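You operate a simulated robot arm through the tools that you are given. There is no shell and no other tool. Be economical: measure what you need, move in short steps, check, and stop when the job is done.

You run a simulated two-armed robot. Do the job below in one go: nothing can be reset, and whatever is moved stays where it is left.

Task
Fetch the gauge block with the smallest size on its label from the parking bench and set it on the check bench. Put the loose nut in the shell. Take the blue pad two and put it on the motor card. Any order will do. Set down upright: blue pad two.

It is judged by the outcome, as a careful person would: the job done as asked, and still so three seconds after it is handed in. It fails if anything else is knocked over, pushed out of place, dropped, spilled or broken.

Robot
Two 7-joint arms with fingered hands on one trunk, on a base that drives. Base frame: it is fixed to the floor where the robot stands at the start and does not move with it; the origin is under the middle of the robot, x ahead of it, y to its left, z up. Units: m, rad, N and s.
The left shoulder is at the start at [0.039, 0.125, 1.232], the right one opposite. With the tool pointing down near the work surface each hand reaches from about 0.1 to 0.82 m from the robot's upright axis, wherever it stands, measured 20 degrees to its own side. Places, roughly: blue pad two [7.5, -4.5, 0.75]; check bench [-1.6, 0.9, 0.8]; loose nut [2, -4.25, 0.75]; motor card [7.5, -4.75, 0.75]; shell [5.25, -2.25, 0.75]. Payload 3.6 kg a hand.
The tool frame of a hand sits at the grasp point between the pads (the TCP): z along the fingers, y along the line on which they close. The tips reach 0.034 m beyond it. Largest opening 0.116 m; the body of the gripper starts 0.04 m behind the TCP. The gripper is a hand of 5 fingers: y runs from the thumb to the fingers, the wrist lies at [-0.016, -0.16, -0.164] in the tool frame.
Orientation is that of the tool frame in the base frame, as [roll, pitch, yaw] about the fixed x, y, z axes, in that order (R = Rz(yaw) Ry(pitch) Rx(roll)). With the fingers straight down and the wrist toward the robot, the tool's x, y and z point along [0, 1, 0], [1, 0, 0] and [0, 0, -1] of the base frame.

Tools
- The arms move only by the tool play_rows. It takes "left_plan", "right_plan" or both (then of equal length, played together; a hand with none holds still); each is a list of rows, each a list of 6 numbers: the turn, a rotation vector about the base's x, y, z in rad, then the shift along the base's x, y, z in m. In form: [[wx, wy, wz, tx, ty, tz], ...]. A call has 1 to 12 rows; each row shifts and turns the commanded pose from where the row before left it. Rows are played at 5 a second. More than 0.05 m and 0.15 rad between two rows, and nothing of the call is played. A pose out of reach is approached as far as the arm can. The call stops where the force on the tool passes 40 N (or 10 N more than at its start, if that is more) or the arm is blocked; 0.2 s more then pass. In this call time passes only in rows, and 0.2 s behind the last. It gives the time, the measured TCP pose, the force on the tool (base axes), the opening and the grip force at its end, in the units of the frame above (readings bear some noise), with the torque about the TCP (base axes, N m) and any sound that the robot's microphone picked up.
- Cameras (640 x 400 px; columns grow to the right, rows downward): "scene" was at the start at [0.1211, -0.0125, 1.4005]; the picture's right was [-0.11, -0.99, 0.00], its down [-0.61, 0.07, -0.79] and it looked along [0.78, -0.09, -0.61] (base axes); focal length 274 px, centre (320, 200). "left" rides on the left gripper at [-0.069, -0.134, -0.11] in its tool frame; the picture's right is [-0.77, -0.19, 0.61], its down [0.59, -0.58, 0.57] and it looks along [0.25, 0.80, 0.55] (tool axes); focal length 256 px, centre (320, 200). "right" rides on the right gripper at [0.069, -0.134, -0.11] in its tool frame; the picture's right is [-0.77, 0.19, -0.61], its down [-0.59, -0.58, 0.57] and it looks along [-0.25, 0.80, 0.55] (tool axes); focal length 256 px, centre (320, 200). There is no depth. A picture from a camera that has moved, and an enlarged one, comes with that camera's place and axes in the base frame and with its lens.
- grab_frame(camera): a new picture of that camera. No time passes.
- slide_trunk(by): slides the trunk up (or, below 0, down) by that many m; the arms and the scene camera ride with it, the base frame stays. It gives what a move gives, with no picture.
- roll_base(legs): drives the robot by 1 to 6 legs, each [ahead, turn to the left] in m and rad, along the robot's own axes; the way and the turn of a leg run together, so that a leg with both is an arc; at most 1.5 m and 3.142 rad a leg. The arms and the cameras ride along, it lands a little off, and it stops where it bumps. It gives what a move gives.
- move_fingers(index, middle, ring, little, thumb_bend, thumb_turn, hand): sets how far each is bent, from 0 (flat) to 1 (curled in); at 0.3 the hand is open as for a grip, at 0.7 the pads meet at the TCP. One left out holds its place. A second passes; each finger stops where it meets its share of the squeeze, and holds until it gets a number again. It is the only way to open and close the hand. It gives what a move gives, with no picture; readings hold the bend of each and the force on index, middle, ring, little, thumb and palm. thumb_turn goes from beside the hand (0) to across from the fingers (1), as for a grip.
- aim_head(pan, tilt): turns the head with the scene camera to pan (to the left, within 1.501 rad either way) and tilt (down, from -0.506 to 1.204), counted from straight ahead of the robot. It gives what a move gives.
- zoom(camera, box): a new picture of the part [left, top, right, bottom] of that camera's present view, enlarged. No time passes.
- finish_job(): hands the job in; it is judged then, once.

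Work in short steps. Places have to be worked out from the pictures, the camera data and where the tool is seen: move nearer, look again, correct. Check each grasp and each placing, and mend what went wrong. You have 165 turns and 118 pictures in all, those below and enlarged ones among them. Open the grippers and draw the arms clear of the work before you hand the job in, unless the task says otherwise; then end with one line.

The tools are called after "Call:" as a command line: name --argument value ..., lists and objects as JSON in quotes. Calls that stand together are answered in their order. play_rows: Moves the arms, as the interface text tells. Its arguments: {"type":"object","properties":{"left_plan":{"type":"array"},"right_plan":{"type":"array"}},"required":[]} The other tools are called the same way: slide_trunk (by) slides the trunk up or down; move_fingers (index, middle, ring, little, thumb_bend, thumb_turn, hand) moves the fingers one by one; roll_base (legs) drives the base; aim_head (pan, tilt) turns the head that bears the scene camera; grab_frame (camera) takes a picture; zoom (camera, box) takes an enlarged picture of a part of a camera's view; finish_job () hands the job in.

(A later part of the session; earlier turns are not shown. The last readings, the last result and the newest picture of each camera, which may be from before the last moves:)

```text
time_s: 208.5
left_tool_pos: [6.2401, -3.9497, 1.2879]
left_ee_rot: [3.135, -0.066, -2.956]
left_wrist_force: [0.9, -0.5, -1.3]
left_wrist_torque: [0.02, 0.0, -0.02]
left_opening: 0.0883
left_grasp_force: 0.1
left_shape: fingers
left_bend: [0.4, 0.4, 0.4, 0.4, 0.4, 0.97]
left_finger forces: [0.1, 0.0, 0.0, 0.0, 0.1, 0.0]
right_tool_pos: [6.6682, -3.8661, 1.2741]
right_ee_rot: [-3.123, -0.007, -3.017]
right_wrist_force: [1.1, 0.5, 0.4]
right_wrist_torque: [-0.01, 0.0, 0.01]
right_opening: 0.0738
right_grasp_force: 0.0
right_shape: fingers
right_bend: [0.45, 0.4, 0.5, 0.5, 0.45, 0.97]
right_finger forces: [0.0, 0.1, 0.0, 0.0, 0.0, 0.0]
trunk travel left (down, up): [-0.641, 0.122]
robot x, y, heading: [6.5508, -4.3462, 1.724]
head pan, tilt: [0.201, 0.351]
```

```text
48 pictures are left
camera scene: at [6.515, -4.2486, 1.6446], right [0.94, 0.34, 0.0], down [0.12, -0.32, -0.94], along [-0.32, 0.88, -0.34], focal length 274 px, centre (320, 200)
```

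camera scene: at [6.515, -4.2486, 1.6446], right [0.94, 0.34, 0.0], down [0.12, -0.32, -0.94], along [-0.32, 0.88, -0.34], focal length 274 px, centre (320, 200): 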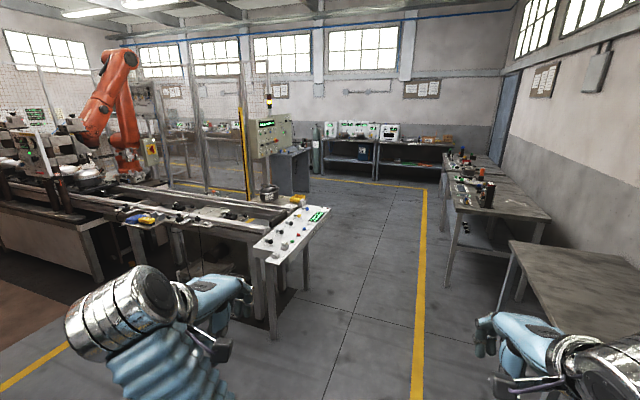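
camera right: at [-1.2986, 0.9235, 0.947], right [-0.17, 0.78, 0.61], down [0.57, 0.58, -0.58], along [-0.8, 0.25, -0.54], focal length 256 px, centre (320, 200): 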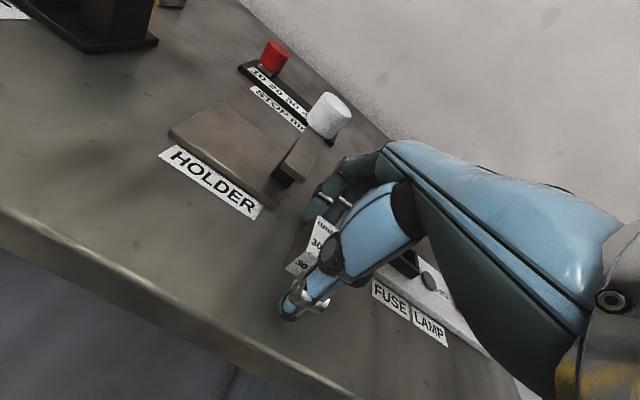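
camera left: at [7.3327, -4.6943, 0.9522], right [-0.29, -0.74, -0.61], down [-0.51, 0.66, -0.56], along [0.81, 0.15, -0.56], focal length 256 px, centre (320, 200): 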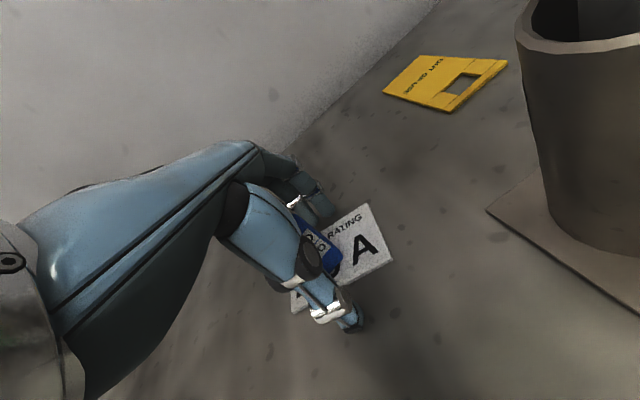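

The conveyor line's end is ahead left, with a shell-like pot near (268,193). I zoom there.

Call:
zoom --camera "scene" --box '[100, 150, 340, 300]'

Call:
aim_head --pan 1.0 --tilt 0.35

Call:
grab_frame --camera "scene"

```text
2.67 times, centred on (220, 225) of scene
camera zoom: at [6.515, -4.2486, 1.6446], right [0.94, 0.34, 0.0], down [0.12, -0.32, -0.94], along [-0.32, 0.88, -0.34], focal length 731 px, centre (587, 133)
```

zoom: 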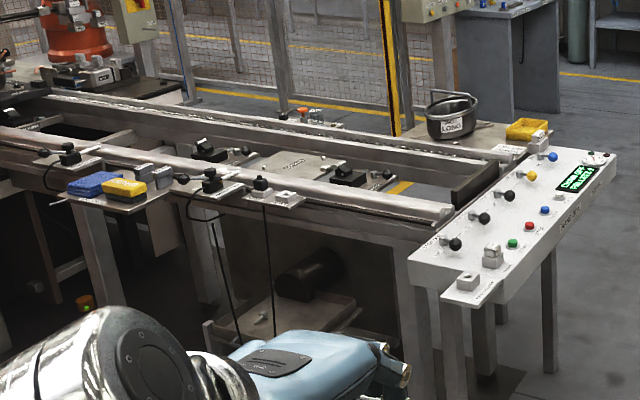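

```text
time_s: 209.7
left_tool_pos: [6.2399, -3.9493, 1.288]
left_ee_rot: [3.135, -0.066, -2.957]
left_wrist_force: [0.6, -0.6, 0.6]
left_wrist_torque: [0.01, -0.02, 0.01]
left_opening: 0.0889
left_grasp_force: 0.0
left_shape: fingers
left_bend: [0.4, 0.4, 0.4, 0.4, 0.4, 0.97]
left_finger forces: [0.0, 0.1, 0.0, 0.0, 0.0, 0.0]
right_tool_pos: [6.6678, -3.8677, 1.2733]
right_ee_rot: [-3.122, -0.008, -3.015]
right_wrist_force: [0.9, 0.2, -0.2]
right_wrist_torque: [0.0, -0.02, -0.02]
right_opening: 0.0739
right_grasp_force: 0.1
right_shape: fingers
right_bend: [0.45, 0.4, 0.5, 0.5, 0.45, 0.97]
right_finger forces: [0.0, 0.0, 0.1, 0.1, 0.1, 0.0]
trunk travel left (down, up): [-0.641, 0.122]
robot x, y, heading: [6.5503, -4.3459, 1.72]
head pan, tilt: [1.0, 0.351]
```

```text
46 pictures are left
camera scene: at [6.4619, -4.2978, 1.6447], right [0.41, 0.91, 0.0], down [0.31, -0.14, -0.94], along [-0.86, 0.39, -0.34], focal length 274 px, centre (320, 200)
```

scene: 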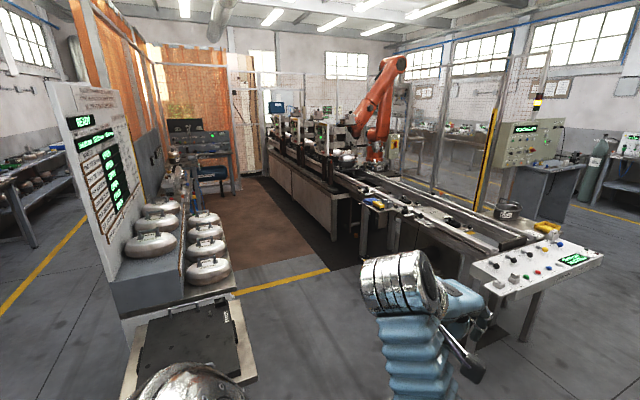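

Pot with label at about (5.27, -2.18) is the likely shell; the nut's desk is down the brown mat near (1.5–2, -4.2). I drive along y≈-3.68 between the lid table and the control panel.

Call:
roll_base --legs '[[0.67, 0], [0, 1.42], [1.2, 0]]'

Call:
aim_head --pan 0.1 --tilt 0.4

Call:
grab_frame --camera "scene"

```text
time_s: 222.5
left_tool_pos: [4.8098, -3.8649, 1.2867]
left_ee_rot: [3.135, -0.067, -1.568]
left_wrist_force: [0.0, 0.4, -0.5]
left_wrist_torque: [0.03, -0.01, -0.01]
left_opening: 0.0885
left_grasp_force: 0.1
left_shape: fingers
left_bend: [0.4, 0.4, 0.4, 0.4, 0.4, 0.97]
left_finger forces: [0.0, 0.0, 0.0, 0.0, 0.0, 0.0]
right_tool_pos: [4.8074, -3.4322, 1.2734]
right_ee_rot: [-3.123, -0.006, -1.628]
right_wrist_force: [0.5, -0.3, -0.6]
right_wrist_torque: [0.01, 0.01, 0.04]
right_opening: 0.0734
right_grasp_force: 0.0
right_shape: fingers
right_bend: [0.45, 0.4, 0.5, 0.5, 0.45, 0.97]
right_finger forces: [0.1, 0.0, 0.1, 0.1, 0.0, 0.0]
trunk travel left (down, up): [-0.641, 0.122]
robot x, y, heading: [5.2553, -3.6371, 3.106]
head pan, tilt: [1.0, 0.351]
```

```text
time_s: 223.7
left_tool_pos: [4.8105, -3.8672, 1.2887]
left_ee_rot: [3.135, -0.068, -1.567]
left_wrist_force: [0.2, 0.7, 0.6]
left_wrist_torque: [0.05, -0.01, 0.02]
left_opening: 0.0888
left_grasp_force: 0.2
left_shape: fingers
left_bend: [0.4, 0.4, 0.4, 0.4, 0.4, 0.97]
left_finger forces: [0.0, 0.0, 0.0, 0.1, 0.0, 0.0]
right_tool_pos: [4.8078, -3.4309, 1.2739]
right_ee_rot: [-3.121, -0.006, -1.628]
right_wrist_force: [0.0, -0.4, -0.3]
right_wrist_torque: [-0.04, 0.03, 0.01]
right_opening: 0.0739
right_grasp_force: 0.0
right_shape: fingers
right_bend: [0.45, 0.4, 0.5, 0.5, 0.45, 0.97]
right_finger forces: [0.0, 0.0, 0.1, 0.0, 0.0, 0.0]
trunk travel left (down, up): [-0.641, 0.122]
robot x, y, heading: [5.2561, -3.6328, 3.11]
head pan, tilt: [0.099, 0.4]
```

```text
45 pictures are left
camera scene: at [5.1504, -3.6422, 1.6402], right [-0.07, 1.0, 0.0], down [0.39, 0.03, -0.92], along [-0.92, -0.06, -0.39], focal length 274 px, centre (320, 200)
```

scene: 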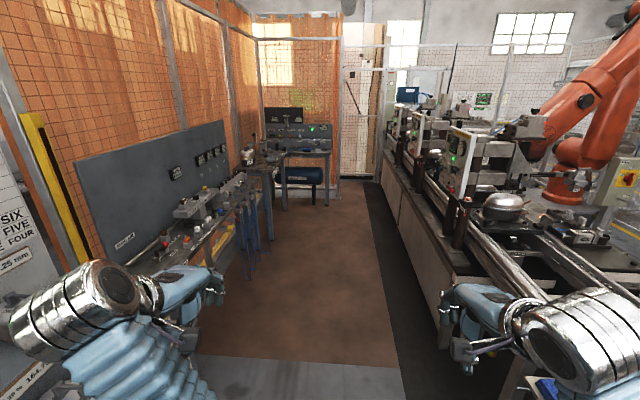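

A tool bench runs along the left (front edge y≈-4.23). I go on 1.7 m and look at it from nearer.

Call:
roll_base --legs '[[1.4, 0], [0.7, 0.0]]'

Call:
aim_head --pan 0.6 --tilt 0.55

Call:
grab_frame --camera "scene"

```text
time_s: 234.1
left_tool_pos: [2.7166, -3.7613, 1.2867]
left_ee_rot: [3.135, -0.067, -1.583]
left_wrist_force: [-0.1, 0.1, -0.1]
left_wrist_torque: [0.02, -0.01, 0.01]
left_opening: 0.0885
left_grasp_force: 0.0
left_shape: fingers
left_bend: [0.4, 0.4, 0.4, 0.4, 0.4, 0.97]
left_finger forces: [0.0, 0.1, 0.0, 0.1, 0.0, 0.0]
right_tool_pos: [2.7213, -3.3258, 1.2737]
right_ee_rot: [-3.121, -0.007, -1.643]
right_wrist_force: [0.1, 0.1, 0.7]
right_wrist_torque: [0.0, 0.03, -0.02]
right_opening: 0.0737
right_grasp_force: 0.0
right_shape: fingers
right_bend: [0.45, 0.4, 0.5, 0.5, 0.45, 0.97]
right_finger forces: [0.1, 0.1, 0.1, 0.0, 0.0, 0.0]
trunk travel left (down, up): [-0.641, 0.122]
robot x, y, heading: [3.1678, -3.533, 3.093]
head pan, tilt: [0.099, 0.4]
```

```text
time_s: 235.1
left_tool_pos: [2.717, -3.7611, 1.2879]
left_ee_rot: [3.135, -0.067, -1.583]
left_wrist_force: [0.4, 0.0, 0.0]
left_wrist_torque: [-0.01, -0.01, 0.03]
left_opening: 0.0887
left_grasp_force: 0.0
left_shape: fingers
left_bend: [0.4, 0.4, 0.4, 0.4, 0.4, 0.97]
left_finger forces: [0.0, 0.1, 0.0, 0.0, 0.0, 0.0]
right_tool_pos: [2.7221, -3.3259, 1.2731]
right_ee_rot: [-3.123, -0.006, -1.644]
right_wrist_force: [0.9, 1.0, -0.5]
right_wrist_torque: [0.01, -0.03, -0.01]
right_opening: 0.0738
right_grasp_force: 0.0
right_shape: fingers
right_bend: [0.45, 0.4, 0.5, 0.5, 0.45, 0.97]
right_finger forces: [0.1, 0.0, 0.0, 0.0, 0.1, 0.0]
trunk travel left (down, up): [-0.641, 0.122]
robot x, y, heading: [3.1668, -3.5367, 3.093]
head pan, tilt: [0.6, 0.55]
```

```text
44 pictures are left
camera scene: at [3.0769, -3.5844, 1.6265], right [-0.52, 0.85, 0.0], down [0.45, 0.27, -0.85], along [-0.73, -0.45, -0.52], focal length 274 px, centre (320, 200)
```

scene: 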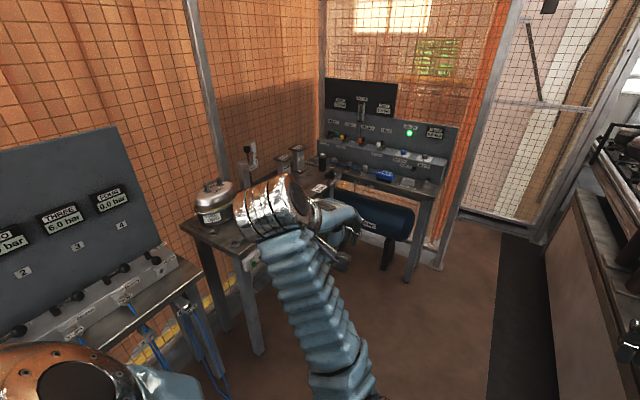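

A corner bench lies ahead left. I zoom into it to look for a nut.

Call:
zoom --camera "scene" --box '[170, 130, 340, 270]'

Call:
zoom --camera "left" --box '[0, 0, 640, 400]'

```text
2.86 times, centred on (255, 200) of scene
camera zoom: at [3.0769, -3.5844, 1.6265], right [-0.52, 0.85, 0.0], down [0.45, 0.27, -0.85], along [-0.73, -0.45, -0.52], focal length 783 px, centre (506, 200)
```

zoom: 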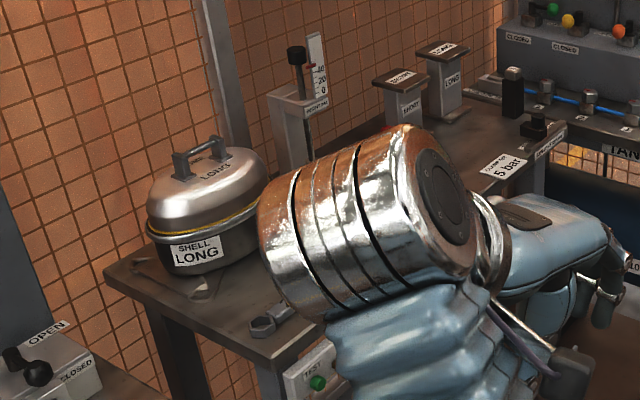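

```text
1.00 times, centred on (320, 200) of left (not enlarged: the box is as wide or as high as the picture)
camera zoom: at [2.8529, -3.6858, 1.3935], right [0.19, 0.72, -0.66], down [0.57, -0.63, -0.53], along [-0.8, -0.27, -0.53], focal length 256 px, centre (320, 200)
```

zoom: 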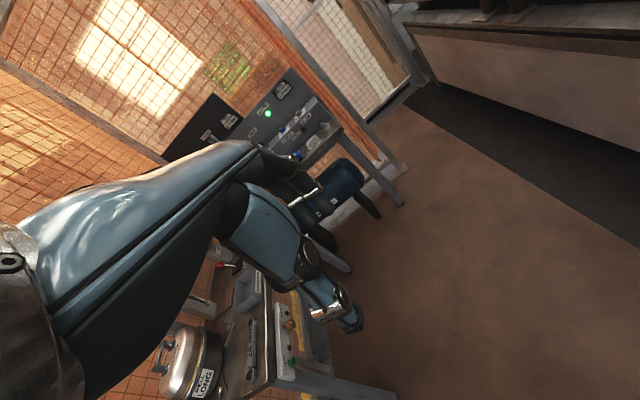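

I see a hex nut near the bench's corner, about (2.44, -4.43), beside a pot labelled SHELL LONG. I move closer, facing the bench.

Call:
roll_base --legs '[[0, 0.457], [0.6, 0], [0, 1.1]]'

Call:
aim_head --pan 0.0 --tilt 0.75

Call:
grab_frame --camera "scene"

```text
time_s: 242.6
left_tool_pos: [2.8312, -4.2224, 1.2867]
left_ee_rot: [3.134, -0.065, -0.018]
left_wrist_force: [-0.5, -0.5, -0.3]
left_wrist_torque: [0.02, 0.0, -0.01]
left_opening: 0.0886
left_grasp_force: 0.1
left_shape: fingers
left_bend: [0.4, 0.4, 0.4, 0.4, 0.4, 0.97]
left_finger forces: [0.0, 0.1, 0.0, 0.1, 0.1, 0.0]
right_tool_pos: [2.3962, -4.2172, 1.2741]
right_ee_rot: [-3.121, -0.006, -0.081]
right_wrist_force: [-0.7, 0.3, -0.3]
right_wrist_torque: [0.03, -0.03, 0.01]
right_opening: 0.0739
right_grasp_force: 0.1
right_shape: fingers
right_bend: [0.45, 0.4, 0.5, 0.5, 0.45, 0.97]
right_finger forces: [0.1, 0.0, 0.0, 0.1, 0.0, 0.0]
trunk travel left (down, up): [-0.641, 0.122]
robot x, y, heading: [2.6079, -3.774, -1.625]
head pan, tilt: [0.6, 0.55]
```

```text
time_s: 243.6
left_tool_pos: [2.8317, -4.2229, 1.2869]
left_ee_rot: [3.134, -0.068, -0.019]
left_wrist_force: [0.1, -0.1, -0.2]
left_wrist_torque: [-0.01, 0.01, 0.0]
left_opening: 0.0886
left_grasp_force: 0.0
left_shape: fingers
left_bend: [0.4, 0.4, 0.4, 0.4, 0.4, 0.97]
left_finger forces: [0.0, 0.1, 0.0, 0.0, 0.0, 0.0]
right_tool_pos: [2.3971, -4.2159, 1.2739]
right_ee_rot: [-3.123, -0.008, -0.08]
right_wrist_force: [0.9, 0.7, 0.0]
right_wrist_torque: [0.04, 0.0, -0.01]
right_opening: 0.074
right_grasp_force: 0.1
right_shape: fingers
right_bend: [0.45, 0.4, 0.5, 0.5, 0.45, 0.97]
right_finger forces: [0.0, 0.1, 0.0, 0.0, 0.1, 0.0]
trunk travel left (down, up): [-0.641, 0.122]
robot x, y, heading: [2.6067, -3.774, -1.625]
head pan, tilt: [0.0, 0.75]
```

```text
41 pictures are left
camera scene: at [2.6036, -3.8702, 1.6091], right [-1.0, 0.06, 0.0], down [0.04, 0.68, -0.73], along [-0.04, -0.73, -0.68], focal length 274 px, centre (320, 200)
```

scene: 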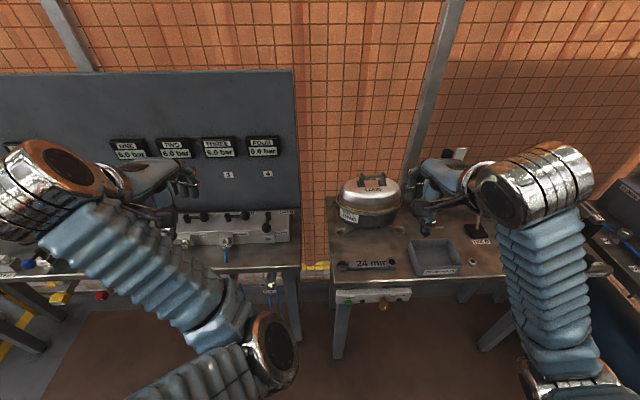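

Call:
zoom --camera "scene" --box '[310, 150, 510, 300]'

Call:
grab_frame --camera "right"

```text
2.67 times, centred on (410, 225) of scene
camera zoom: at [2.6036, -3.8702, 1.6091], right [-1.0, 0.06, 0.0], down [0.04, 0.68, -0.73], along [-0.04, -0.73, -0.68], focal length 731 px, centre (80, 133)
```

zoom: 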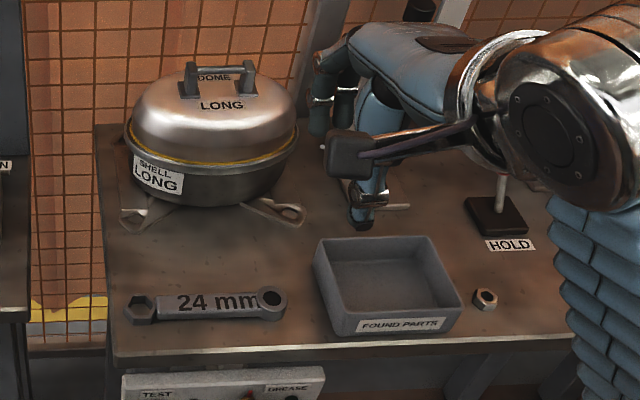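

```text
39 pictures are left
camera right: at [2.4756, -4.0901, 1.3859], right [-0.79, -0.14, 0.6], down [-0.54, 0.63, -0.56], along [-0.31, -0.76, -0.57], focal length 256 px, centre (320, 200)
```

right: 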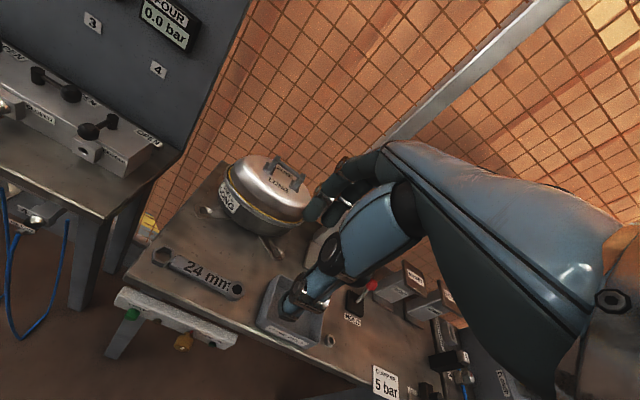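

The loose nut is at about (2.043, -4.392), just right of the FOUND PARTS tray. I shift the robot 0.33 m to its right for a comfortable right-hand reach.

Call:
roll_base --legs '[[0, -1.45], [0.36, 0], [0, 1.45]]'

Call:
play_rows --right_plan '[[0, 0, 0.04, -0.03, -0.03, 0], [0, 0, 0.04, -0.03, -0.03, 0], [0, 0, 0, 0, -0.03, -0.02], [0, 0, 0, 0, -0.03, -0.03], [0, 0, 0, 0, 0, -0.04], [0, 0, 0, 0, 0, -0.04], [0, 0, 0, 0, 0, 0]]'

Call:
grab_frame --camera "right"

Call:
zoom --camera "scene" --box '[230, 140, 430, 290]'

```text
time_s: 253.0
left_tool_pos: [2.4711, -4.2475, 1.288]
left_ee_rot: [3.136, -0.066, -0.03]
left_wrist_force: [0.4, 0.7, 0.3]
left_wrist_torque: [-0.02, -0.02, 0.01]
left_opening: 0.0884
left_grasp_force: 0.0
left_shape: fingers
left_bend: [0.4, 0.4, 0.4, 0.4, 0.4, 0.97]
left_finger forces: [0.1, 0.0, 0.1, 0.1, 0.1, 0.0]
right_tool_pos: [2.0361, -4.2349, 1.2731]
right_ee_rot: [-3.124, -0.006, -0.09]
right_wrist_force: [0.5, -0.3, -1.3]
right_wrist_torque: [0.01, -0.02, 0.02]
right_opening: 0.0734
right_grasp_force: 0.0
right_shape: fingers
right_bend: [0.45, 0.4, 0.5, 0.5, 0.45, 0.97]
right_finger forces: [0.0, 0.0, 0.0, 0.0, 0.0, 0.0]
trunk travel left (down, up): [-0.641, 0.122]
robot x, y, heading: [2.251, -3.7939, -1.642]
head pan, tilt: [0.0, 0.75]
```

```text
time_s: 254.6
left_tool_pos: [2.4698, -4.2466, 1.2879]
left_ee_rot: [3.135, -0.065, -0.031]
left_wrist_force: [0.9, -0.1, -0.6]
left_wrist_torque: [0.01, 0.01, 0.0]
left_opening: 0.0886
left_grasp_force: 0.1
left_shape: fingers
left_bend: [0.4, 0.4, 0.4, 0.4, 0.4, 0.97]
left_finger forces: [0.0, 0.0, 0.0, 0.0, 0.1, 0.1]
right_tool_pos: [1.976, -4.3564, 1.1433]
right_ee_rot: [-3.125, -0.007, -0.011]
right_wrist_force: [0.4, -0.3, -0.1]
right_wrist_torque: [0.02, -0.02, 0.03]
right_opening: 0.0737
right_grasp_force: 0.0
right_shape: fingers
right_bend: [0.45, 0.4, 0.5, 0.5, 0.45, 0.97]
right_finger forces: [0.0, 0.1, 0.1, 0.0, 0.0, 0.1]
trunk travel left (down, up): [-0.641, 0.122]
robot x, y, heading: [2.2544, -3.7983, -1.643]
head pan, tilt: [0.0, 0.75]
```

```text
38 pictures are left
camera right: at [2.0458, -4.225, 1.2551], right [-0.78, -0.19, 0.6], down [-0.58, 0.59, -0.56], along [-0.25, -0.78, -0.57], focal length 256 px, centre (320, 200)
```

right: 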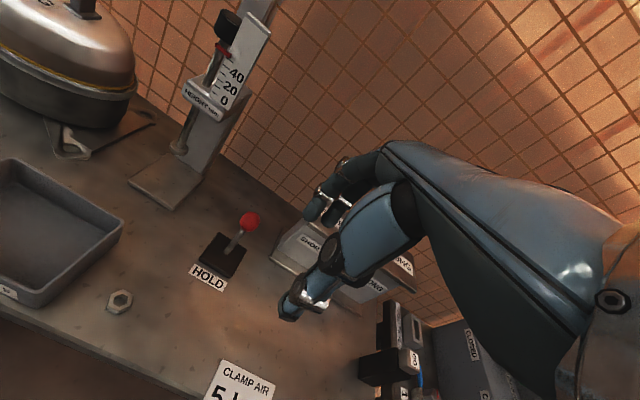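

```text
2.67 times, centred on (330, 215) of scene
camera zoom: at [2.2459, -3.8922, 1.6091], right [-1.0, 0.07, 0.0], down [0.05, 0.68, -0.73], along [-0.05, -0.73, -0.68], focal length 731 px, centre (293, 160)
```

zoom: 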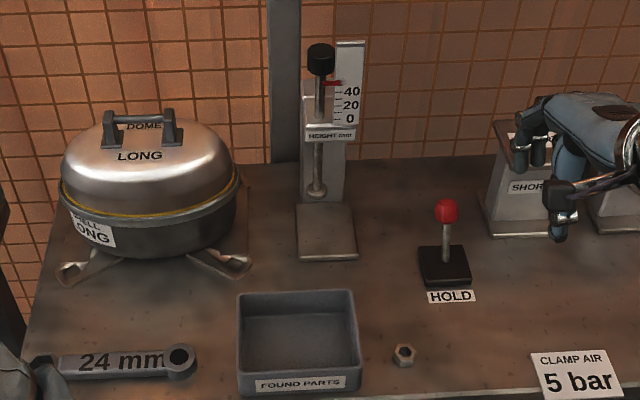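

Combining views, the nut is at about (2.083, -4.355, 0.86). I move above it and lower to z≈0.96.

Call:
play_rows --right_plan '[[0, 0, 0, 0.035, 0, 0], [0, 0, 0, 0.035, 0, 0], [0, 0, 0, 0.034, 0, 0], [0, 0, 0, 0, 0, -0.045], [0, 0, 0, 0, 0, -0.045], [0, 0, 0, 0, 0, -0.045], [0, 0, 0, 0, 0, -0.045], [0, 0, 0, 0, 0, 0]]'

Call:
grab_frame --camera "right"

Call:
zoom --camera "scene" --box '[290, 180, 430, 280]'

```text
time_s: 256.4
left_tool_pos: [2.4709, -4.2478, 1.2871]
left_ee_rot: [3.135, -0.068, -0.032]
left_wrist_force: [-0.7, 0.4, 0.1]
left_wrist_torque: [0.02, 0.03, 0.02]
left_opening: 0.0886
left_grasp_force: 0.1
left_shape: fingers
left_bend: [0.4, 0.4, 0.4, 0.4, 0.4, 0.97]
left_finger forces: [0.1, 0.1, 0.1, 0.0, 0.0, 0.0]
right_tool_pos: [2.0806, -4.3573, 0.9663]
right_ee_rot: [-3.124, -0.008, -0.01]
right_wrist_force: [0.6, 0.1, 0.0]
right_wrist_torque: [0.03, -0.03, 0.01]
right_opening: 0.0738
right_grasp_force: 0.0
right_shape: fingers
right_bend: [0.45, 0.4, 0.5, 0.5, 0.45, 0.97]
right_finger forces: [0.1, 0.0, 0.0, 0.0, 0.0, 0.1]
trunk travel left (down, up): [-0.641, 0.122]
robot x, y, heading: [2.2522, -3.7958, -1.641]
head pan, tilt: [0.0, 0.75]
```

```text
36 pictures are left
camera right: at [2.149, -4.226, 1.0773], right [-0.78, -0.19, 0.6], down [-0.58, 0.59, -0.56], along [-0.25, -0.78, -0.57], focal length 256 px, centre (320, 200)
```

right: 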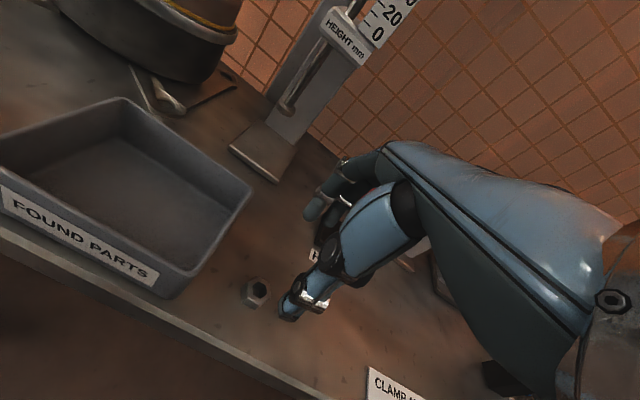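

```text
4.00 times, centred on (360, 230) of scene
camera zoom: at [2.2462, -3.8922, 1.6091], right [-1.0, 0.07, 0.0], down [0.05, 0.68, -0.73], along [-0.05, -0.73, -0.68], focal length 1096 px, centre (160, 80)
```

zoom: 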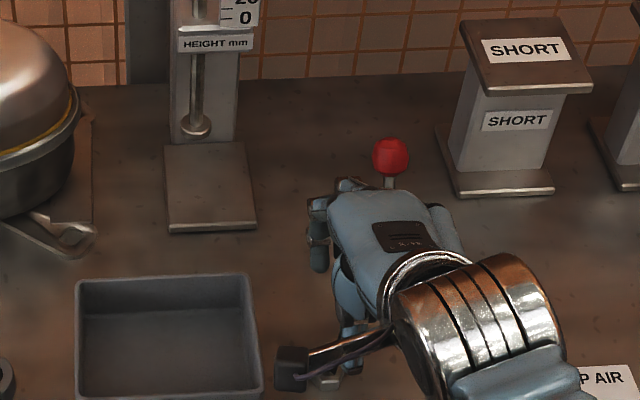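

Nut refined to (2.087, -4.351, 0.86). I adjust slightly and creep down to the bench around it.

Call:
play_rows --right_plan '[[0, 0, 0, 0.004, 0.005, -0.03], [0, 0, 0, 0, 0, -0.025], [0, 0, 0, 0, 0, -0.012], [0, 0, 0, 0, 0, -0.006], [0, 0, 0, 0, 0, -0.006], [0, 0, 0, 0, 0, -0.004], [0, 0, 0, 0, 0, 0]]'

Call:
grab_frame --camera "right"

```text
time_s: 258.1
left_tool_pos: [2.4721, -4.2471, 1.2883]
left_ee_rot: [3.133, -0.068, -0.029]
left_wrist_force: [-0.1, -0.9, -0.4]
left_wrist_torque: [0.03, -0.01, -0.02]
left_opening: 0.089
left_grasp_force: 0.1
left_shape: fingers
left_bend: [0.4, 0.4, 0.4, 0.4, 0.4, 0.97]
left_finger forces: [0.0, 0.0, 0.0, 0.0, 0.1, 0.0]
right_tool_pos: [2.0856, -4.3578, 0.891]
right_ee_rot: [3.136, -0.011, -0.01]
right_wrist_force: [0.2, 5.1, 16.3]
right_wrist_torque: [-0.47, -0.21, 0.06]
right_opening: 0.0701
right_grasp_force: 7.8
right_shape: fingers
right_bend: [0.46, 0.4, 0.5, 0.5, 0.45, 0.97]
right_finger forces: [16.3, 0.0, 0.0, 0.1, 0.1, 0.1]
trunk travel left (down, up): [-0.641, 0.122]
robot x, y, heading: [2.2535, -3.7955, -1.64]
head pan, tilt: [0.0, 0.75]
stopped in row 7 (right hand): the force on the tool passed its limit at 40 N (the readings are from after the stop); the commanded pose is now the measured one
```

```text
34 pictures are left
camera right: at [2.1545, -4.224, 0.9985], right [-0.78, -0.18, 0.6], down [-0.58, 0.58, -0.57], along [-0.25, -0.8, -0.55], focal length 256 px, centre (320, 200)
```

right: 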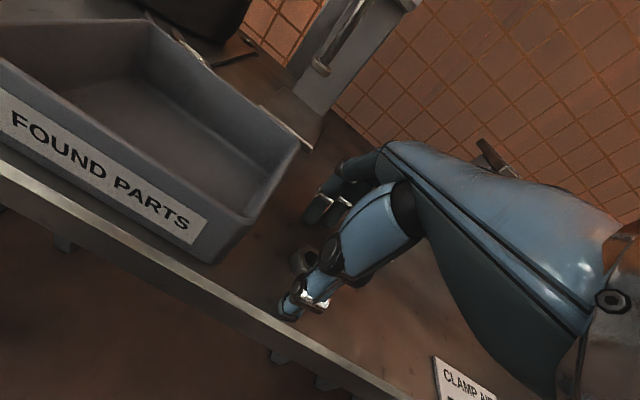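

The index tip rests on the bench and the nut lies between thumb and fingers. I relax 2 mm and close.

Call:
play_rows --right_plan '[[0, 0, 0, 0.003, 0.003, 0.001]]'

Call:
move_fingers --hand "right" --index 0.75 --middle 0.75 --ring 0.5 --little 0.5 --thumb_bend 0.75

Call:
zoom --camera "right" --box '[230, 170, 390, 330]'

```text
time_s: 258.5
left_tool_pos: [2.4702, -4.2466, 1.2889]
left_ee_rot: [3.136, -0.07, -0.029]
left_wrist_force: [-0.5, 0.0, -0.8]
left_wrist_torque: [0.0, 0.0, 0.01]
left_opening: 0.0886
left_grasp_force: 0.0
left_shape: fingers
left_bend: [0.4, 0.4, 0.4, 0.4, 0.4, 0.97]
left_finger forces: [0.1, 0.0, 0.1, 0.0, 0.1, 0.1]
right_tool_pos: [2.0853, -4.3521, 0.889]
right_ee_rot: [3.14, -0.007, -0.011]
right_wrist_force: [-3.4, 1.3, 14.3]
right_wrist_torque: [-0.6, -0.05, -0.14]
right_opening: 0.0752
right_grasp_force: 7.2
right_shape: fingers
right_bend: [0.43, 0.4, 0.5, 0.5, 0.45, 0.97]
right_finger forces: [13.0, 1.0, 0.1, 0.0, 0.0, 0.0]
trunk travel left (down, up): [-0.641, 0.122]
robot x, y, heading: [2.2533, -3.7975, -1.64]
head pan, tilt: [0.0, 0.75]
```

```text
time_s: 259.5
left_tool_pos: [2.4726, -4.2469, 1.2869]
left_ee_rot: [3.135, -0.07, -0.03]
left_wrist_force: [0.6, 0.8, -0.4]
left_wrist_torque: [0.0, -0.02, 0.03]
left_opening: 0.0885
left_grasp_force: 0.2
left_shape: fingers
left_bend: [0.4, 0.4, 0.4, 0.4, 0.4, 0.97]
left_finger forces: [0.0, 0.1, 0.0, 0.0, 0.0, 0.1]
right_tool_pos: [2.0874, -4.3517, 0.8867]
right_ee_rot: [-3.137, -0.007, -0.012]
right_wrist_force: [-0.4, -0.2, 0.0]
right_wrist_torque: [0.02, -0.02, -0.02]
right_opening: 0.0103
right_grasp_force: 17.3
right_shape: fingers
right_bend: [0.68, 0.62, 0.5, 0.5, 0.67, 0.96]
right_finger forces: [9.3, 9.5, 0.0, 0.0, 17.0, 0.0]
trunk travel left (down, up): [-0.641, 0.122]
robot x, y, heading: [2.2537, -3.7957, -1.643]
head pan, tilt: [0.0, 0.75]
```

```text
2.50 times, centred on (310, 250) of right
camera zoom: at [2.1561, -4.2183, 0.997], right [-0.78, -0.18, 0.6], down [-0.58, 0.59, -0.57], along [-0.25, -0.79, -0.56], focal length 640 px, centre (345, 75)
```

zoom: 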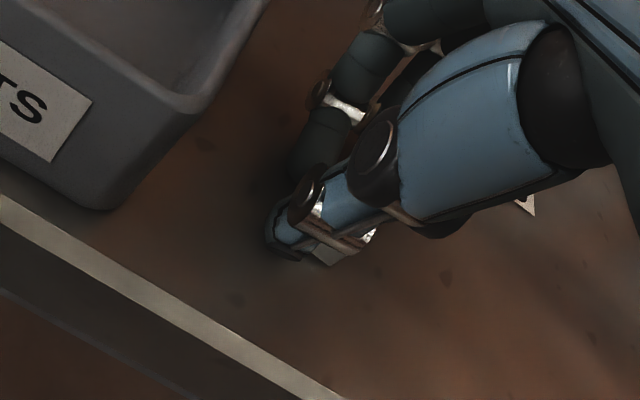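

Something is squeezed (17 N, gap ~10 mm). I lift and check.

Call:
play_rows --right_plan '[[0, 0, 0, 0, 0, 0.01], [0, 0, 0, 0, 0, 0.03], [0, 0, 0, 0, 0, 0.045], [0, 0, 0, 0, 0, 0.045], [0, 0, 0, 0, 0, 0]]'

Call:
zoom --camera "right" --box '[200, 160, 400, 330]'

```text
time_s: 260.7
left_tool_pos: [2.471, -4.2461, 1.2876]
left_ee_rot: [3.136, -0.069, -0.027]
left_wrist_force: [0.0, 0.3, -1.5]
left_wrist_torque: [-0.01, 0.01, -0.02]
left_opening: 0.0887
left_grasp_force: 0.0
left_shape: fingers
left_bend: [0.4, 0.4, 0.4, 0.4, 0.4, 0.97]
left_finger forces: [0.0, 0.0, 0.1, 0.0, 0.0, 0.0]
right_tool_pos: [2.0836, -4.353, 1.0174]
right_ee_rot: [-3.141, -0.007, -0.011]
right_wrist_force: [0.3, 0.8, -0.7]
right_wrist_torque: [-0.02, -0.04, 0.01]
right_opening: 0.0103
right_grasp_force: 17.5
right_shape: fingers
right_bend: [0.69, 0.62, 0.5, 0.5, 0.67, 0.96]
right_finger forces: [8.9, 9.7, 0.0, 0.0, 15.6, 0.1]
trunk travel left (down, up): [-0.641, 0.122]
robot x, y, heading: [2.2513, -3.7978, -1.641]
head pan, tilt: [0.0, 0.75]
```

```text
2.35 times, centred on (300, 245) of right
camera zoom: at [2.1547, -4.2196, 1.1273], right [-0.78, -0.18, 0.6], down [-0.58, 0.58, -0.57], along [-0.25, -0.79, -0.56], focal length 602 px, centre (367, 94)
```

zoom: 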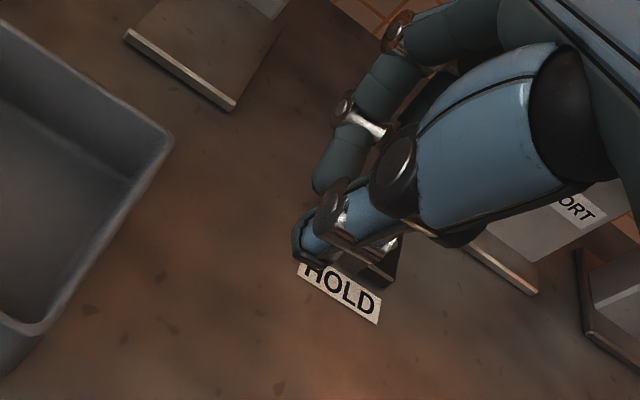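

The nut's former place is bare, so it should be in the hand. I check with the scene camera.

Call:
zoom --camera "scene" --box '[290, 170, 430, 270]'

```text
4.00 times, centred on (360, 220) of scene
camera zoom: at [2.2457, -3.8925, 1.609], right [-1.0, 0.07, 0.0], down [0.05, 0.68, -0.73], along [-0.05, -0.73, -0.68], focal length 1096 px, centre (160, 120)
```

zoom: 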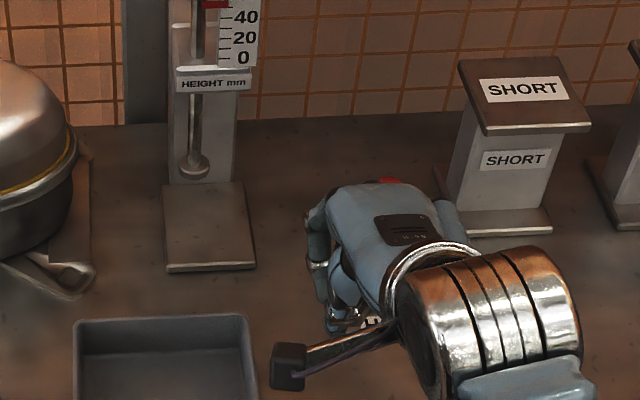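

The nut looks held (a glint between thumb and fingers). The shell is the pot near (5.27, -2.18). I draw the hand in, back off, turn east and drive back along the mat.

Call:
play_rows --right_plan '[[0, 0, 0, 0, 0, 0.045], [0, 0, 0, 0, 0, 0.045], [0, 0, 0, 0, 0, 0.045], [0, 0, 0, 0, 0.03, 0.03], [0, 0, 0, -0.01, 0.04, 0], [0, 0, 0, -0.02, 0.04, 0], [0, 0, 0, 0, 0, 0]]'

Call:
roll_base --legs '[[-0.14, 0], [0, 1.64], [1.4, 0], [1.4, 0]]'

```text
time_s: 262.3
left_tool_pos: [2.4725, -4.2476, 1.2872]
left_ee_rot: [3.136, -0.071, -0.03]
left_wrist_force: [-0.5, -0.6, -0.9]
left_wrist_torque: [-0.02, 0.05, -0.01]
left_opening: 0.0885
left_grasp_force: 0.1
left_shape: fingers
left_bend: [0.4, 0.4, 0.4, 0.4, 0.4, 0.97]
left_finger forces: [0.1, 0.0, 0.0, 0.0, 0.0, 0.0]
right_tool_pos: [2.057, -4.2447, 1.1815]
right_ee_rot: [-3.138, -0.006, -0.008]
right_wrist_force: [0.7, -0.6, -0.4]
right_wrist_torque: [0.04, 0.03, -0.04]
right_opening: 0.0102
right_grasp_force: 17.3
right_shape: fingers
right_bend: [0.69, 0.62, 0.5, 0.5, 0.67, 0.96]
right_finger forces: [8.5, 10.1, 0.0, 0.0, 15.1, 0.0]
trunk travel left (down, up): [-0.641, 0.122]
robot x, y, heading: [2.2507, -3.7903, -1.641]
head pan, tilt: [0.0, 0.75]
```

```text
time_s: 264.5
left_tool_pos: [2.5818, -4.0195, 1.2646]
left_ee_rot: [-3.064, -0.213, 0.024]
left_wrist_force: [47.8, 26.2, 10.9]
left_wrist_torque: [-1.2, 2.81, -0.97]
left_opening: 0.0888
left_grasp_force: 0.0
left_shape: fingers
left_bend: [0.4, 0.4, 0.4, 0.4, 0.4, 0.97]
left_finger forces: [0.1, 0.0, 0.0, 0.0, 0.0, 0.1]
right_tool_pos: [2.1048, -4.0036, 1.1413]
right_ee_rot: [-3.033, 0.039, 0.102]
right_wrist_force: [-29.5, -11.2, 15.6]
right_wrist_torque: [0.72, -1.62, 0.97]
right_opening: 0.0088
right_grasp_force: 17.4
right_shape: fingers
right_bend: [0.69, 0.62, 0.5, 0.5, 0.68, 0.96]
right_finger forces: [8.4, 11.8, 0.0, 0.0, 14.8, 0.0]
trunk travel left (down, up): [-0.641, 0.122]
robot x, y, heading: [2.2628, -3.6554, -1.514]
head pan, tilt: [0.0, 0.75]
stopped in leg 2: the robot was blocked; the commanded pose is now the measured one
```

The turn was blocked with force on both wrists. I look around before moving on.

Call:
aim_head --pan 0.5 --tilt 0.7

Call:
grab_frame --camera "scene"

```text
time_s: 265.5
left_tool_pos: [2.5626, -4.0462, 1.2657]
left_ee_rot: [-3.094, -0.177, 0.018]
left_wrist_force: [0.3, -1.0, 0.9]
left_wrist_torque: [0.05, 0.03, -0.01]
left_opening: 0.089
left_grasp_force: 0.0
left_shape: fingers
left_bend: [0.4, 0.4, 0.4, 0.4, 0.4, 0.97]
left_finger forces: [0.0, 0.0, 0.0, 0.0, 0.0, 0.0]
right_tool_pos: [2.1085, -4.0227, 1.1413]
right_ee_rot: [-3.026, 0.006, 0.081]
right_wrist_force: [-0.1, 0.3, -0.1]
right_wrist_torque: [0.06, 0.0, -0.02]
right_opening: 0.0089
right_grasp_force: 17.1
right_shape: fingers
right_bend: [0.69, 0.62, 0.5, 0.5, 0.68, 0.96]
right_finger forces: [8.6, 11.2, 0.1, 0.1, 14.8, 0.0]
trunk travel left (down, up): [-0.641, 0.122]
robot x, y, heading: [2.2634, -3.6576, -1.512]
head pan, tilt: [0.499, 0.7]
```

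```text
30 pictures are left
camera scene: at [2.307, -3.7494, 1.6131], right [-0.85, -0.53, 0.0], down [-0.34, 0.55, -0.76], along [0.4, -0.65, -0.65], focal length 274 px, centre (320, 200)
```

scene: 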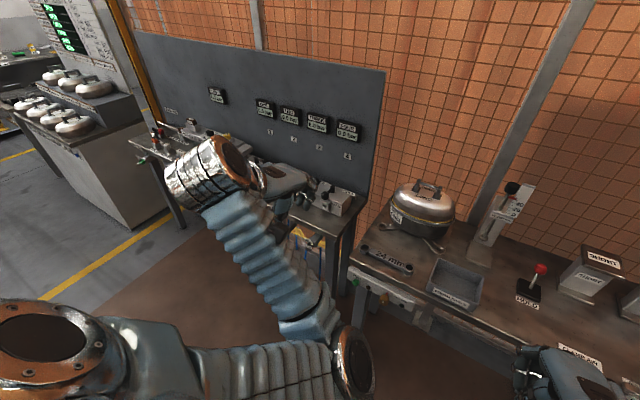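

Nothing near the left hand; perhaps an elbow or my back met the conveyor. I look to both sides.

Call:
aim_head --pan 1.5 --tilt 0.7

Call:
grab_frame --camera "scene"

Call:
aim_head --pan -1.5 --tilt 0.7

Call:
grab_frame --camera "scene"

```text
time_s: 266.7
left_tool_pos: [2.5618, -4.0461, 1.2741]
left_ee_rot: [-3.105, -0.17, 0.037]
left_wrist_force: [-0.1, 0.1, 0.1]
left_wrist_torque: [-0.03, 0.03, -0.03]
left_opening: 0.0889
left_grasp_force: 0.2
left_shape: fingers
left_bend: [0.4, 0.4, 0.4, 0.4, 0.4, 0.97]
left_finger forces: [0.0, 0.0, 0.0, 0.1, 0.0, 0.0]
right_tool_pos: [2.1132, -4.035, 1.1604]
right_ee_rot: [-3.077, 0.001, 0.093]
right_wrist_force: [-1.1, 0.2, -0.2]
right_wrist_torque: [-0.04, -0.01, -0.01]
right_opening: 0.0089
right_grasp_force: 17.9
right_shape: fingers
right_bend: [0.7, 0.62, 0.5, 0.5, 0.68, 0.96]
right_finger forces: [8.4, 11.2, 0.1, 0.0, 14.9, 0.0]
trunk travel left (down, up): [-0.641, 0.122]
robot x, y, heading: [2.2654, -3.6566, -1.509]
head pan, tilt: [1.499, 0.7]
```

```text
29 pictures are left
camera scene: at [2.3471, -3.6725, 1.6134], right [-0.01, -1.0, 0.0], down [-0.64, 0.01, -0.77], along [0.76, -0.01, -0.64], focal length 274 px, centre (320, 200)
```

scene: 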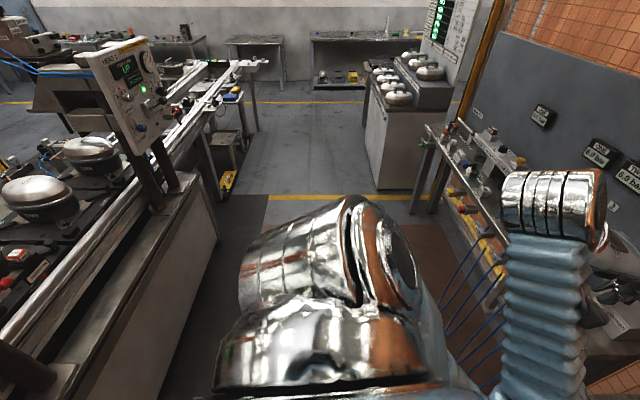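

```text
time_s: 269.3
left_tool_pos: [2.5625, -4.0465, 1.2715]
left_ee_rot: [-3.103, -0.17, 0.038]
left_wrist_force: [0.0, -1.2, -0.2]
left_wrist_torque: [0.03, 0.01, -0.02]
left_opening: 0.0888
left_grasp_force: 0.1
left_shape: fingers
left_bend: [0.4, 0.4, 0.4, 0.4, 0.4, 0.97]
left_finger forces: [0.0, 0.0, 0.1, 0.1, 0.0, 0.1]
right_tool_pos: [2.1133, -4.0364, 1.1601]
right_ee_rot: [-3.074, -0.001, 0.093]
right_wrist_force: [0.1, 0.0, -0.5]
right_wrist_torque: [0.03, 0.03, 0.0]
right_opening: 0.0088
right_grasp_force: 17.4
right_shape: fingers
right_bend: [0.7, 0.62, 0.5, 0.5, 0.68, 0.96]
right_finger forces: [8.5, 11.2, 0.1, 0.1, 14.8, 0.0]
trunk travel left (down, up): [-0.641, 0.122]
robot x, y, heading: [2.2589, -3.6574, -1.516]
head pan, tilt: [-1.499, 0.7]
```

```text
28 pictures are left
camera scene: at [2.178, -3.6836, 1.6133], right [-0.13, 0.99, 0.0], down [0.64, 0.08, -0.76], along [-0.76, -0.1, -0.64], focal length 274 px, centre (320, 200)
```

scene: 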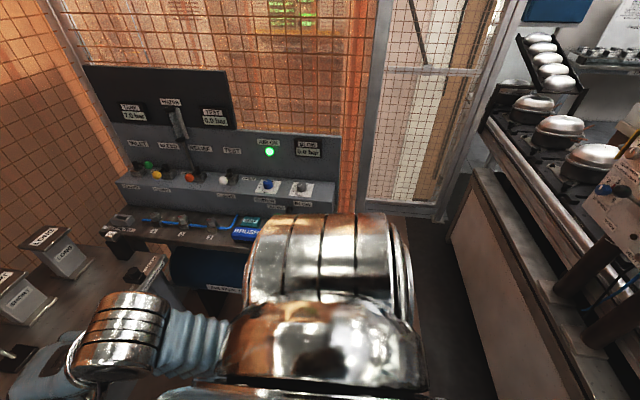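

Surroundings are clear; the right arm was folded too tightly, most likely. I extend both hands forward a little, then retry the turn.

Call:
play_rows --left_plan '[[0, 0, 0, 0, -0.03, 0], [0, 0, 0, 0, -0.03, 0], [0, 0, 0, 0, -0.02, 0], [0, 0, 0, 0, 0, 0]]' --right_plan '[[0, 0, 0, 0, -0.03, 0.02], [0, 0, 0, 0, -0.03, 0.02], [0, 0, 0, 0, -0.03, 0.02], [0, 0, 0, 0, 0, 0]]'

Call:
roll_base --legs '[[0, 0.75], [0, 0.76]]'

```text
time_s: 270.3
left_tool_pos: [2.5597, -4.1261, 1.2719]
left_ee_rot: [-3.103, -0.17, 0.035]
left_wrist_force: [1.0, 1.2, -0.2]
left_wrist_torque: [-0.04, -0.03, 0.01]
left_opening: 0.0886
left_grasp_force: 0.1
left_shape: fingers
left_bend: [0.4, 0.4, 0.4, 0.4, 0.4, 0.97]
left_finger forces: [0.1, 0.0, 0.0, 0.0, 0.0, 0.0]
right_tool_pos: [2.1113, -4.1246, 1.2207]
right_ee_rot: [-3.083, -0.003, 0.093]
right_wrist_force: [0.1, 0.0, -0.2]
right_wrist_torque: [0.0, -0.02, 0.01]
right_opening: 0.0089
right_grasp_force: 17.5
right_shape: fingers
right_bend: [0.7, 0.62, 0.5, 0.5, 0.68, 0.96]
right_finger forces: [8.4, 11.3, 0.0, 0.0, 14.5, 0.0]
trunk travel left (down, up): [-0.641, 0.122]
robot x, y, heading: [2.2597, -3.66, -1.51]
head pan, tilt: [-1.499, 0.7]
```

```text
time_s: 274.7
left_tool_pos: [2.7489, -3.3896, 1.2712]
left_ee_rot: [-3.101, -0.17, 1.542]
left_wrist_force: [-0.3, 0.3, 0.2]
left_wrist_torque: [0.0, -0.04, -0.01]
left_opening: 0.0888
left_grasp_force: 0.1
left_shape: fingers
left_bend: [0.4, 0.4, 0.4, 0.4, 0.4, 0.97]
left_finger forces: [0.0, 0.0, 0.0, 0.1, 0.1, 0.0]
right_tool_pos: [2.7205, -3.8388, 1.22]
right_ee_rot: [-3.079, 0.001, 1.596]
right_wrist_force: [-0.1, -0.4, -0.5]
right_wrist_torque: [0.01, 0.0, -0.01]
right_opening: 0.0085
right_grasp_force: 16.5
right_shape: fingers
right_bend: [0.7, 0.63, 0.5, 0.5, 0.68, 0.96]
right_finger forces: [8.6, 11.4, 0.0, 0.0, 13.8, 0.0]
trunk travel left (down, up): [-0.641, 0.122]
robot x, y, heading: [2.2603, -3.6581, -0.006]
head pan, tilt: [-1.499, 0.7]
```

The turn works. I drive east to x≈6.5, then north to y≈-2.1, and turn west to face the shell.

Call:
roll_base --legs '[[1.4, 0], [1.4, 0], [1.43, 0], [0, 1.57], [1.45, 0]]'

Call:
aim_head --pan 1.2 --tilt 0.55

Call:
grab_frame --camera "scene"

```text
time_s: 305.4
left_tool_pos: [6.2205, -1.7674, 1.2721]
left_ee_rot: [-3.101, -0.17, 3.12]
left_wrist_force: [0.2, -0.6, 0.6]
left_wrist_torque: [0.01, 0.02, -0.01]
left_opening: 0.0889
left_grasp_force: 0.1
left_shape: fingers
left_bend: [0.4, 0.4, 0.4, 0.4, 0.4, 0.97]
left_finger forces: [0.0, 0.0, 0.0, 0.1, 0.0, 0.1]
right_tool_pos: [6.6675, -1.7934, 1.2197]
right_ee_rot: [-3.079, 0.0, -3.107]
right_wrist_force: [0.5, 0.0, -1.1]
right_wrist_torque: [0.02, 0.01, -0.05]
right_opening: 0.0076
right_grasp_force: 16.9
right_shape: fingers
right_bend: [0.7, 0.63, 0.5, 0.5, 0.68, 0.96]
right_finger forces: [8.9, 11.7, 0.0, 0.0, 13.1, 0.0]
trunk travel left (down, up): [-0.641, 0.122]
robot x, y, heading: [6.4905, -2.2546, 1.569]
head pan, tilt: [-1.499, 0.7]
```

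```text
time_s: 307.8
left_tool_pos: [6.2205, -1.7674, 1.2719]
left_ee_rot: [-3.099, -0.169, 3.119]
left_wrist_force: [0.1, -0.5, -0.5]
left_wrist_torque: [0.03, -0.02, -0.06]
left_opening: 0.0886
left_grasp_force: 0.0
left_shape: fingers
left_bend: [0.4, 0.4, 0.4, 0.4, 0.4, 0.97]
left_finger forces: [0.0, 0.0, 0.0, 0.1, 0.1, 0.0]
right_tool_pos: [6.6684, -1.7941, 1.2206]
right_ee_rot: [-3.08, -0.001, -3.109]
right_wrist_force: [0.0, 0.0, -0.1]
right_wrist_torque: [-0.01, 0.01, -0.01]
right_opening: 0.0077
right_grasp_force: 16.5
right_shape: fingers
right_bend: [0.7, 0.63, 0.5, 0.5, 0.68, 0.96]
right_finger forces: [8.9, 11.7, 0.0, 0.1, 13.2, 0.0]
trunk travel left (down, up): [-0.641, 0.122]
robot x, y, heading: [6.4897, -2.248, 1.572]
head pan, tilt: [1.201, 0.55]
```

```text
27 pictures are left
camera scene: at [6.406, -2.2117, 1.6265], right [0.36, 0.93, 0.0], down [0.49, -0.19, -0.85], along [-0.79, 0.31, -0.52], focal length 274 px, centre (320, 200)
```

scene: 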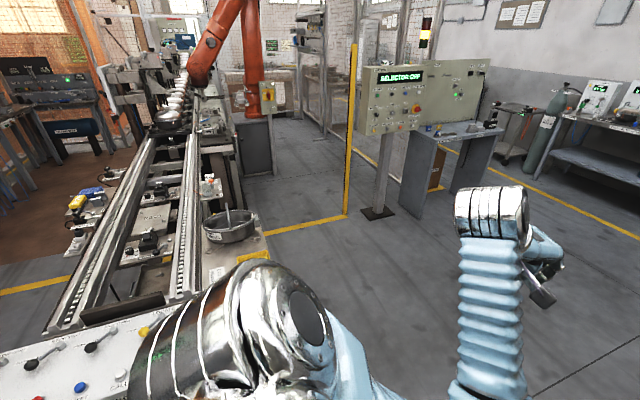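

Pot is at about (5.35, -2.23). I step to y≈-2.12, face west and approach to x≈6.03.

Call:
roll_base --legs '[[0.13, 0], [0, 1.75], [0.43, 0]]'

Call:
aim_head --pan -0.1 --tilt 0.75

Call:
grab_frame --camera "scene"

```text
time_s: 315.6
left_tool_pos: [5.6373, -2.553, 1.2727]
left_ee_rot: [-3.101, -0.169, -1.417]
left_wrist_force: [0.7, 0.5, -0.1]
left_wrist_torque: [-0.02, -0.01, -0.03]
left_opening: 0.089
left_grasp_force: 0.0
left_shape: fingers
left_bend: [0.4, 0.4, 0.4, 0.4, 0.4, 0.97]
left_finger forces: [0.0, 0.0, 0.0, 0.1, 0.0, 0.0]
right_tool_pos: [5.583, -2.1075, 1.2198]
right_ee_rot: [-3.079, -0.002, -1.36]
right_wrist_force: [-0.7, -0.3, -0.3]
right_wrist_torque: [-0.01, 0.02, 0.0]
right_opening: 0.0071
right_grasp_force: 16.6
right_shape: fingers
right_bend: [0.7, 0.63, 0.5, 0.5, 0.68, 0.96]
right_finger forces: [9.3, 12.1, 0.0, 0.0, 12.4, 0.0]
trunk travel left (down, up): [-0.641, 0.122]
robot x, y, heading: [6.0658, -2.1994, -2.96]
head pan, tilt: [1.201, 0.55]
```

```text
time_s: 317.0
left_tool_pos: [5.6373, -2.5534, 1.272]
left_ee_rot: [-3.101, -0.17, -1.417]
left_wrist_force: [0.4, -0.1, -1.3]
left_wrist_torque: [0.0, -0.03, 0.0]
left_opening: 0.0892
left_grasp_force: 0.0
left_shape: fingers
left_bend: [0.4, 0.4, 0.4, 0.4, 0.4, 0.97]
left_finger forces: [0.0, 0.0, 0.0, 0.0, 0.1, 0.0]
right_tool_pos: [5.5842, -2.1068, 1.2214]
right_ee_rot: [-3.08, -0.001, -1.36]
right_wrist_force: [-1.2, -1.0, -0.9]
right_wrist_torque: [0.0, 0.01, 0.0]
right_opening: 0.007
right_grasp_force: 16.9
right_shape: fingers
right_bend: [0.7, 0.63, 0.5, 0.5, 0.68, 0.96]
right_finger forces: [9.2, 12.1, 0.0, 0.0, 12.4, 0.0]
trunk travel left (down, up): [-0.641, 0.122]
robot x, y, heading: [6.0665, -2.2007, -2.964]
head pan, tilt: [-0.099, 0.75]
```

```text
26 pictures are left
camera scene: at [5.9713, -2.2125, 1.6091], right [-0.08, 1.0, 0.0], down [0.68, 0.05, -0.73], along [-0.73, -0.06, -0.68], focal length 274 px, centre (320, 200)
```

scene: 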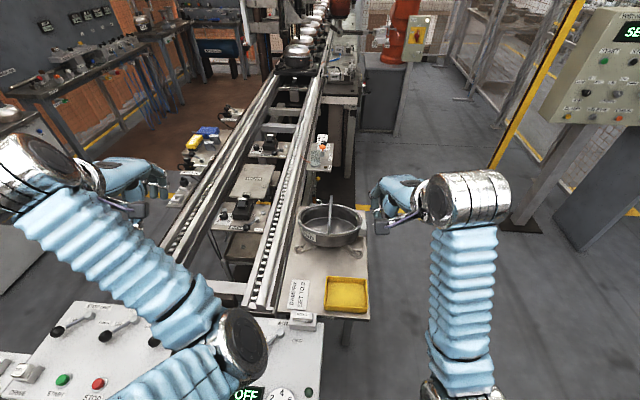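

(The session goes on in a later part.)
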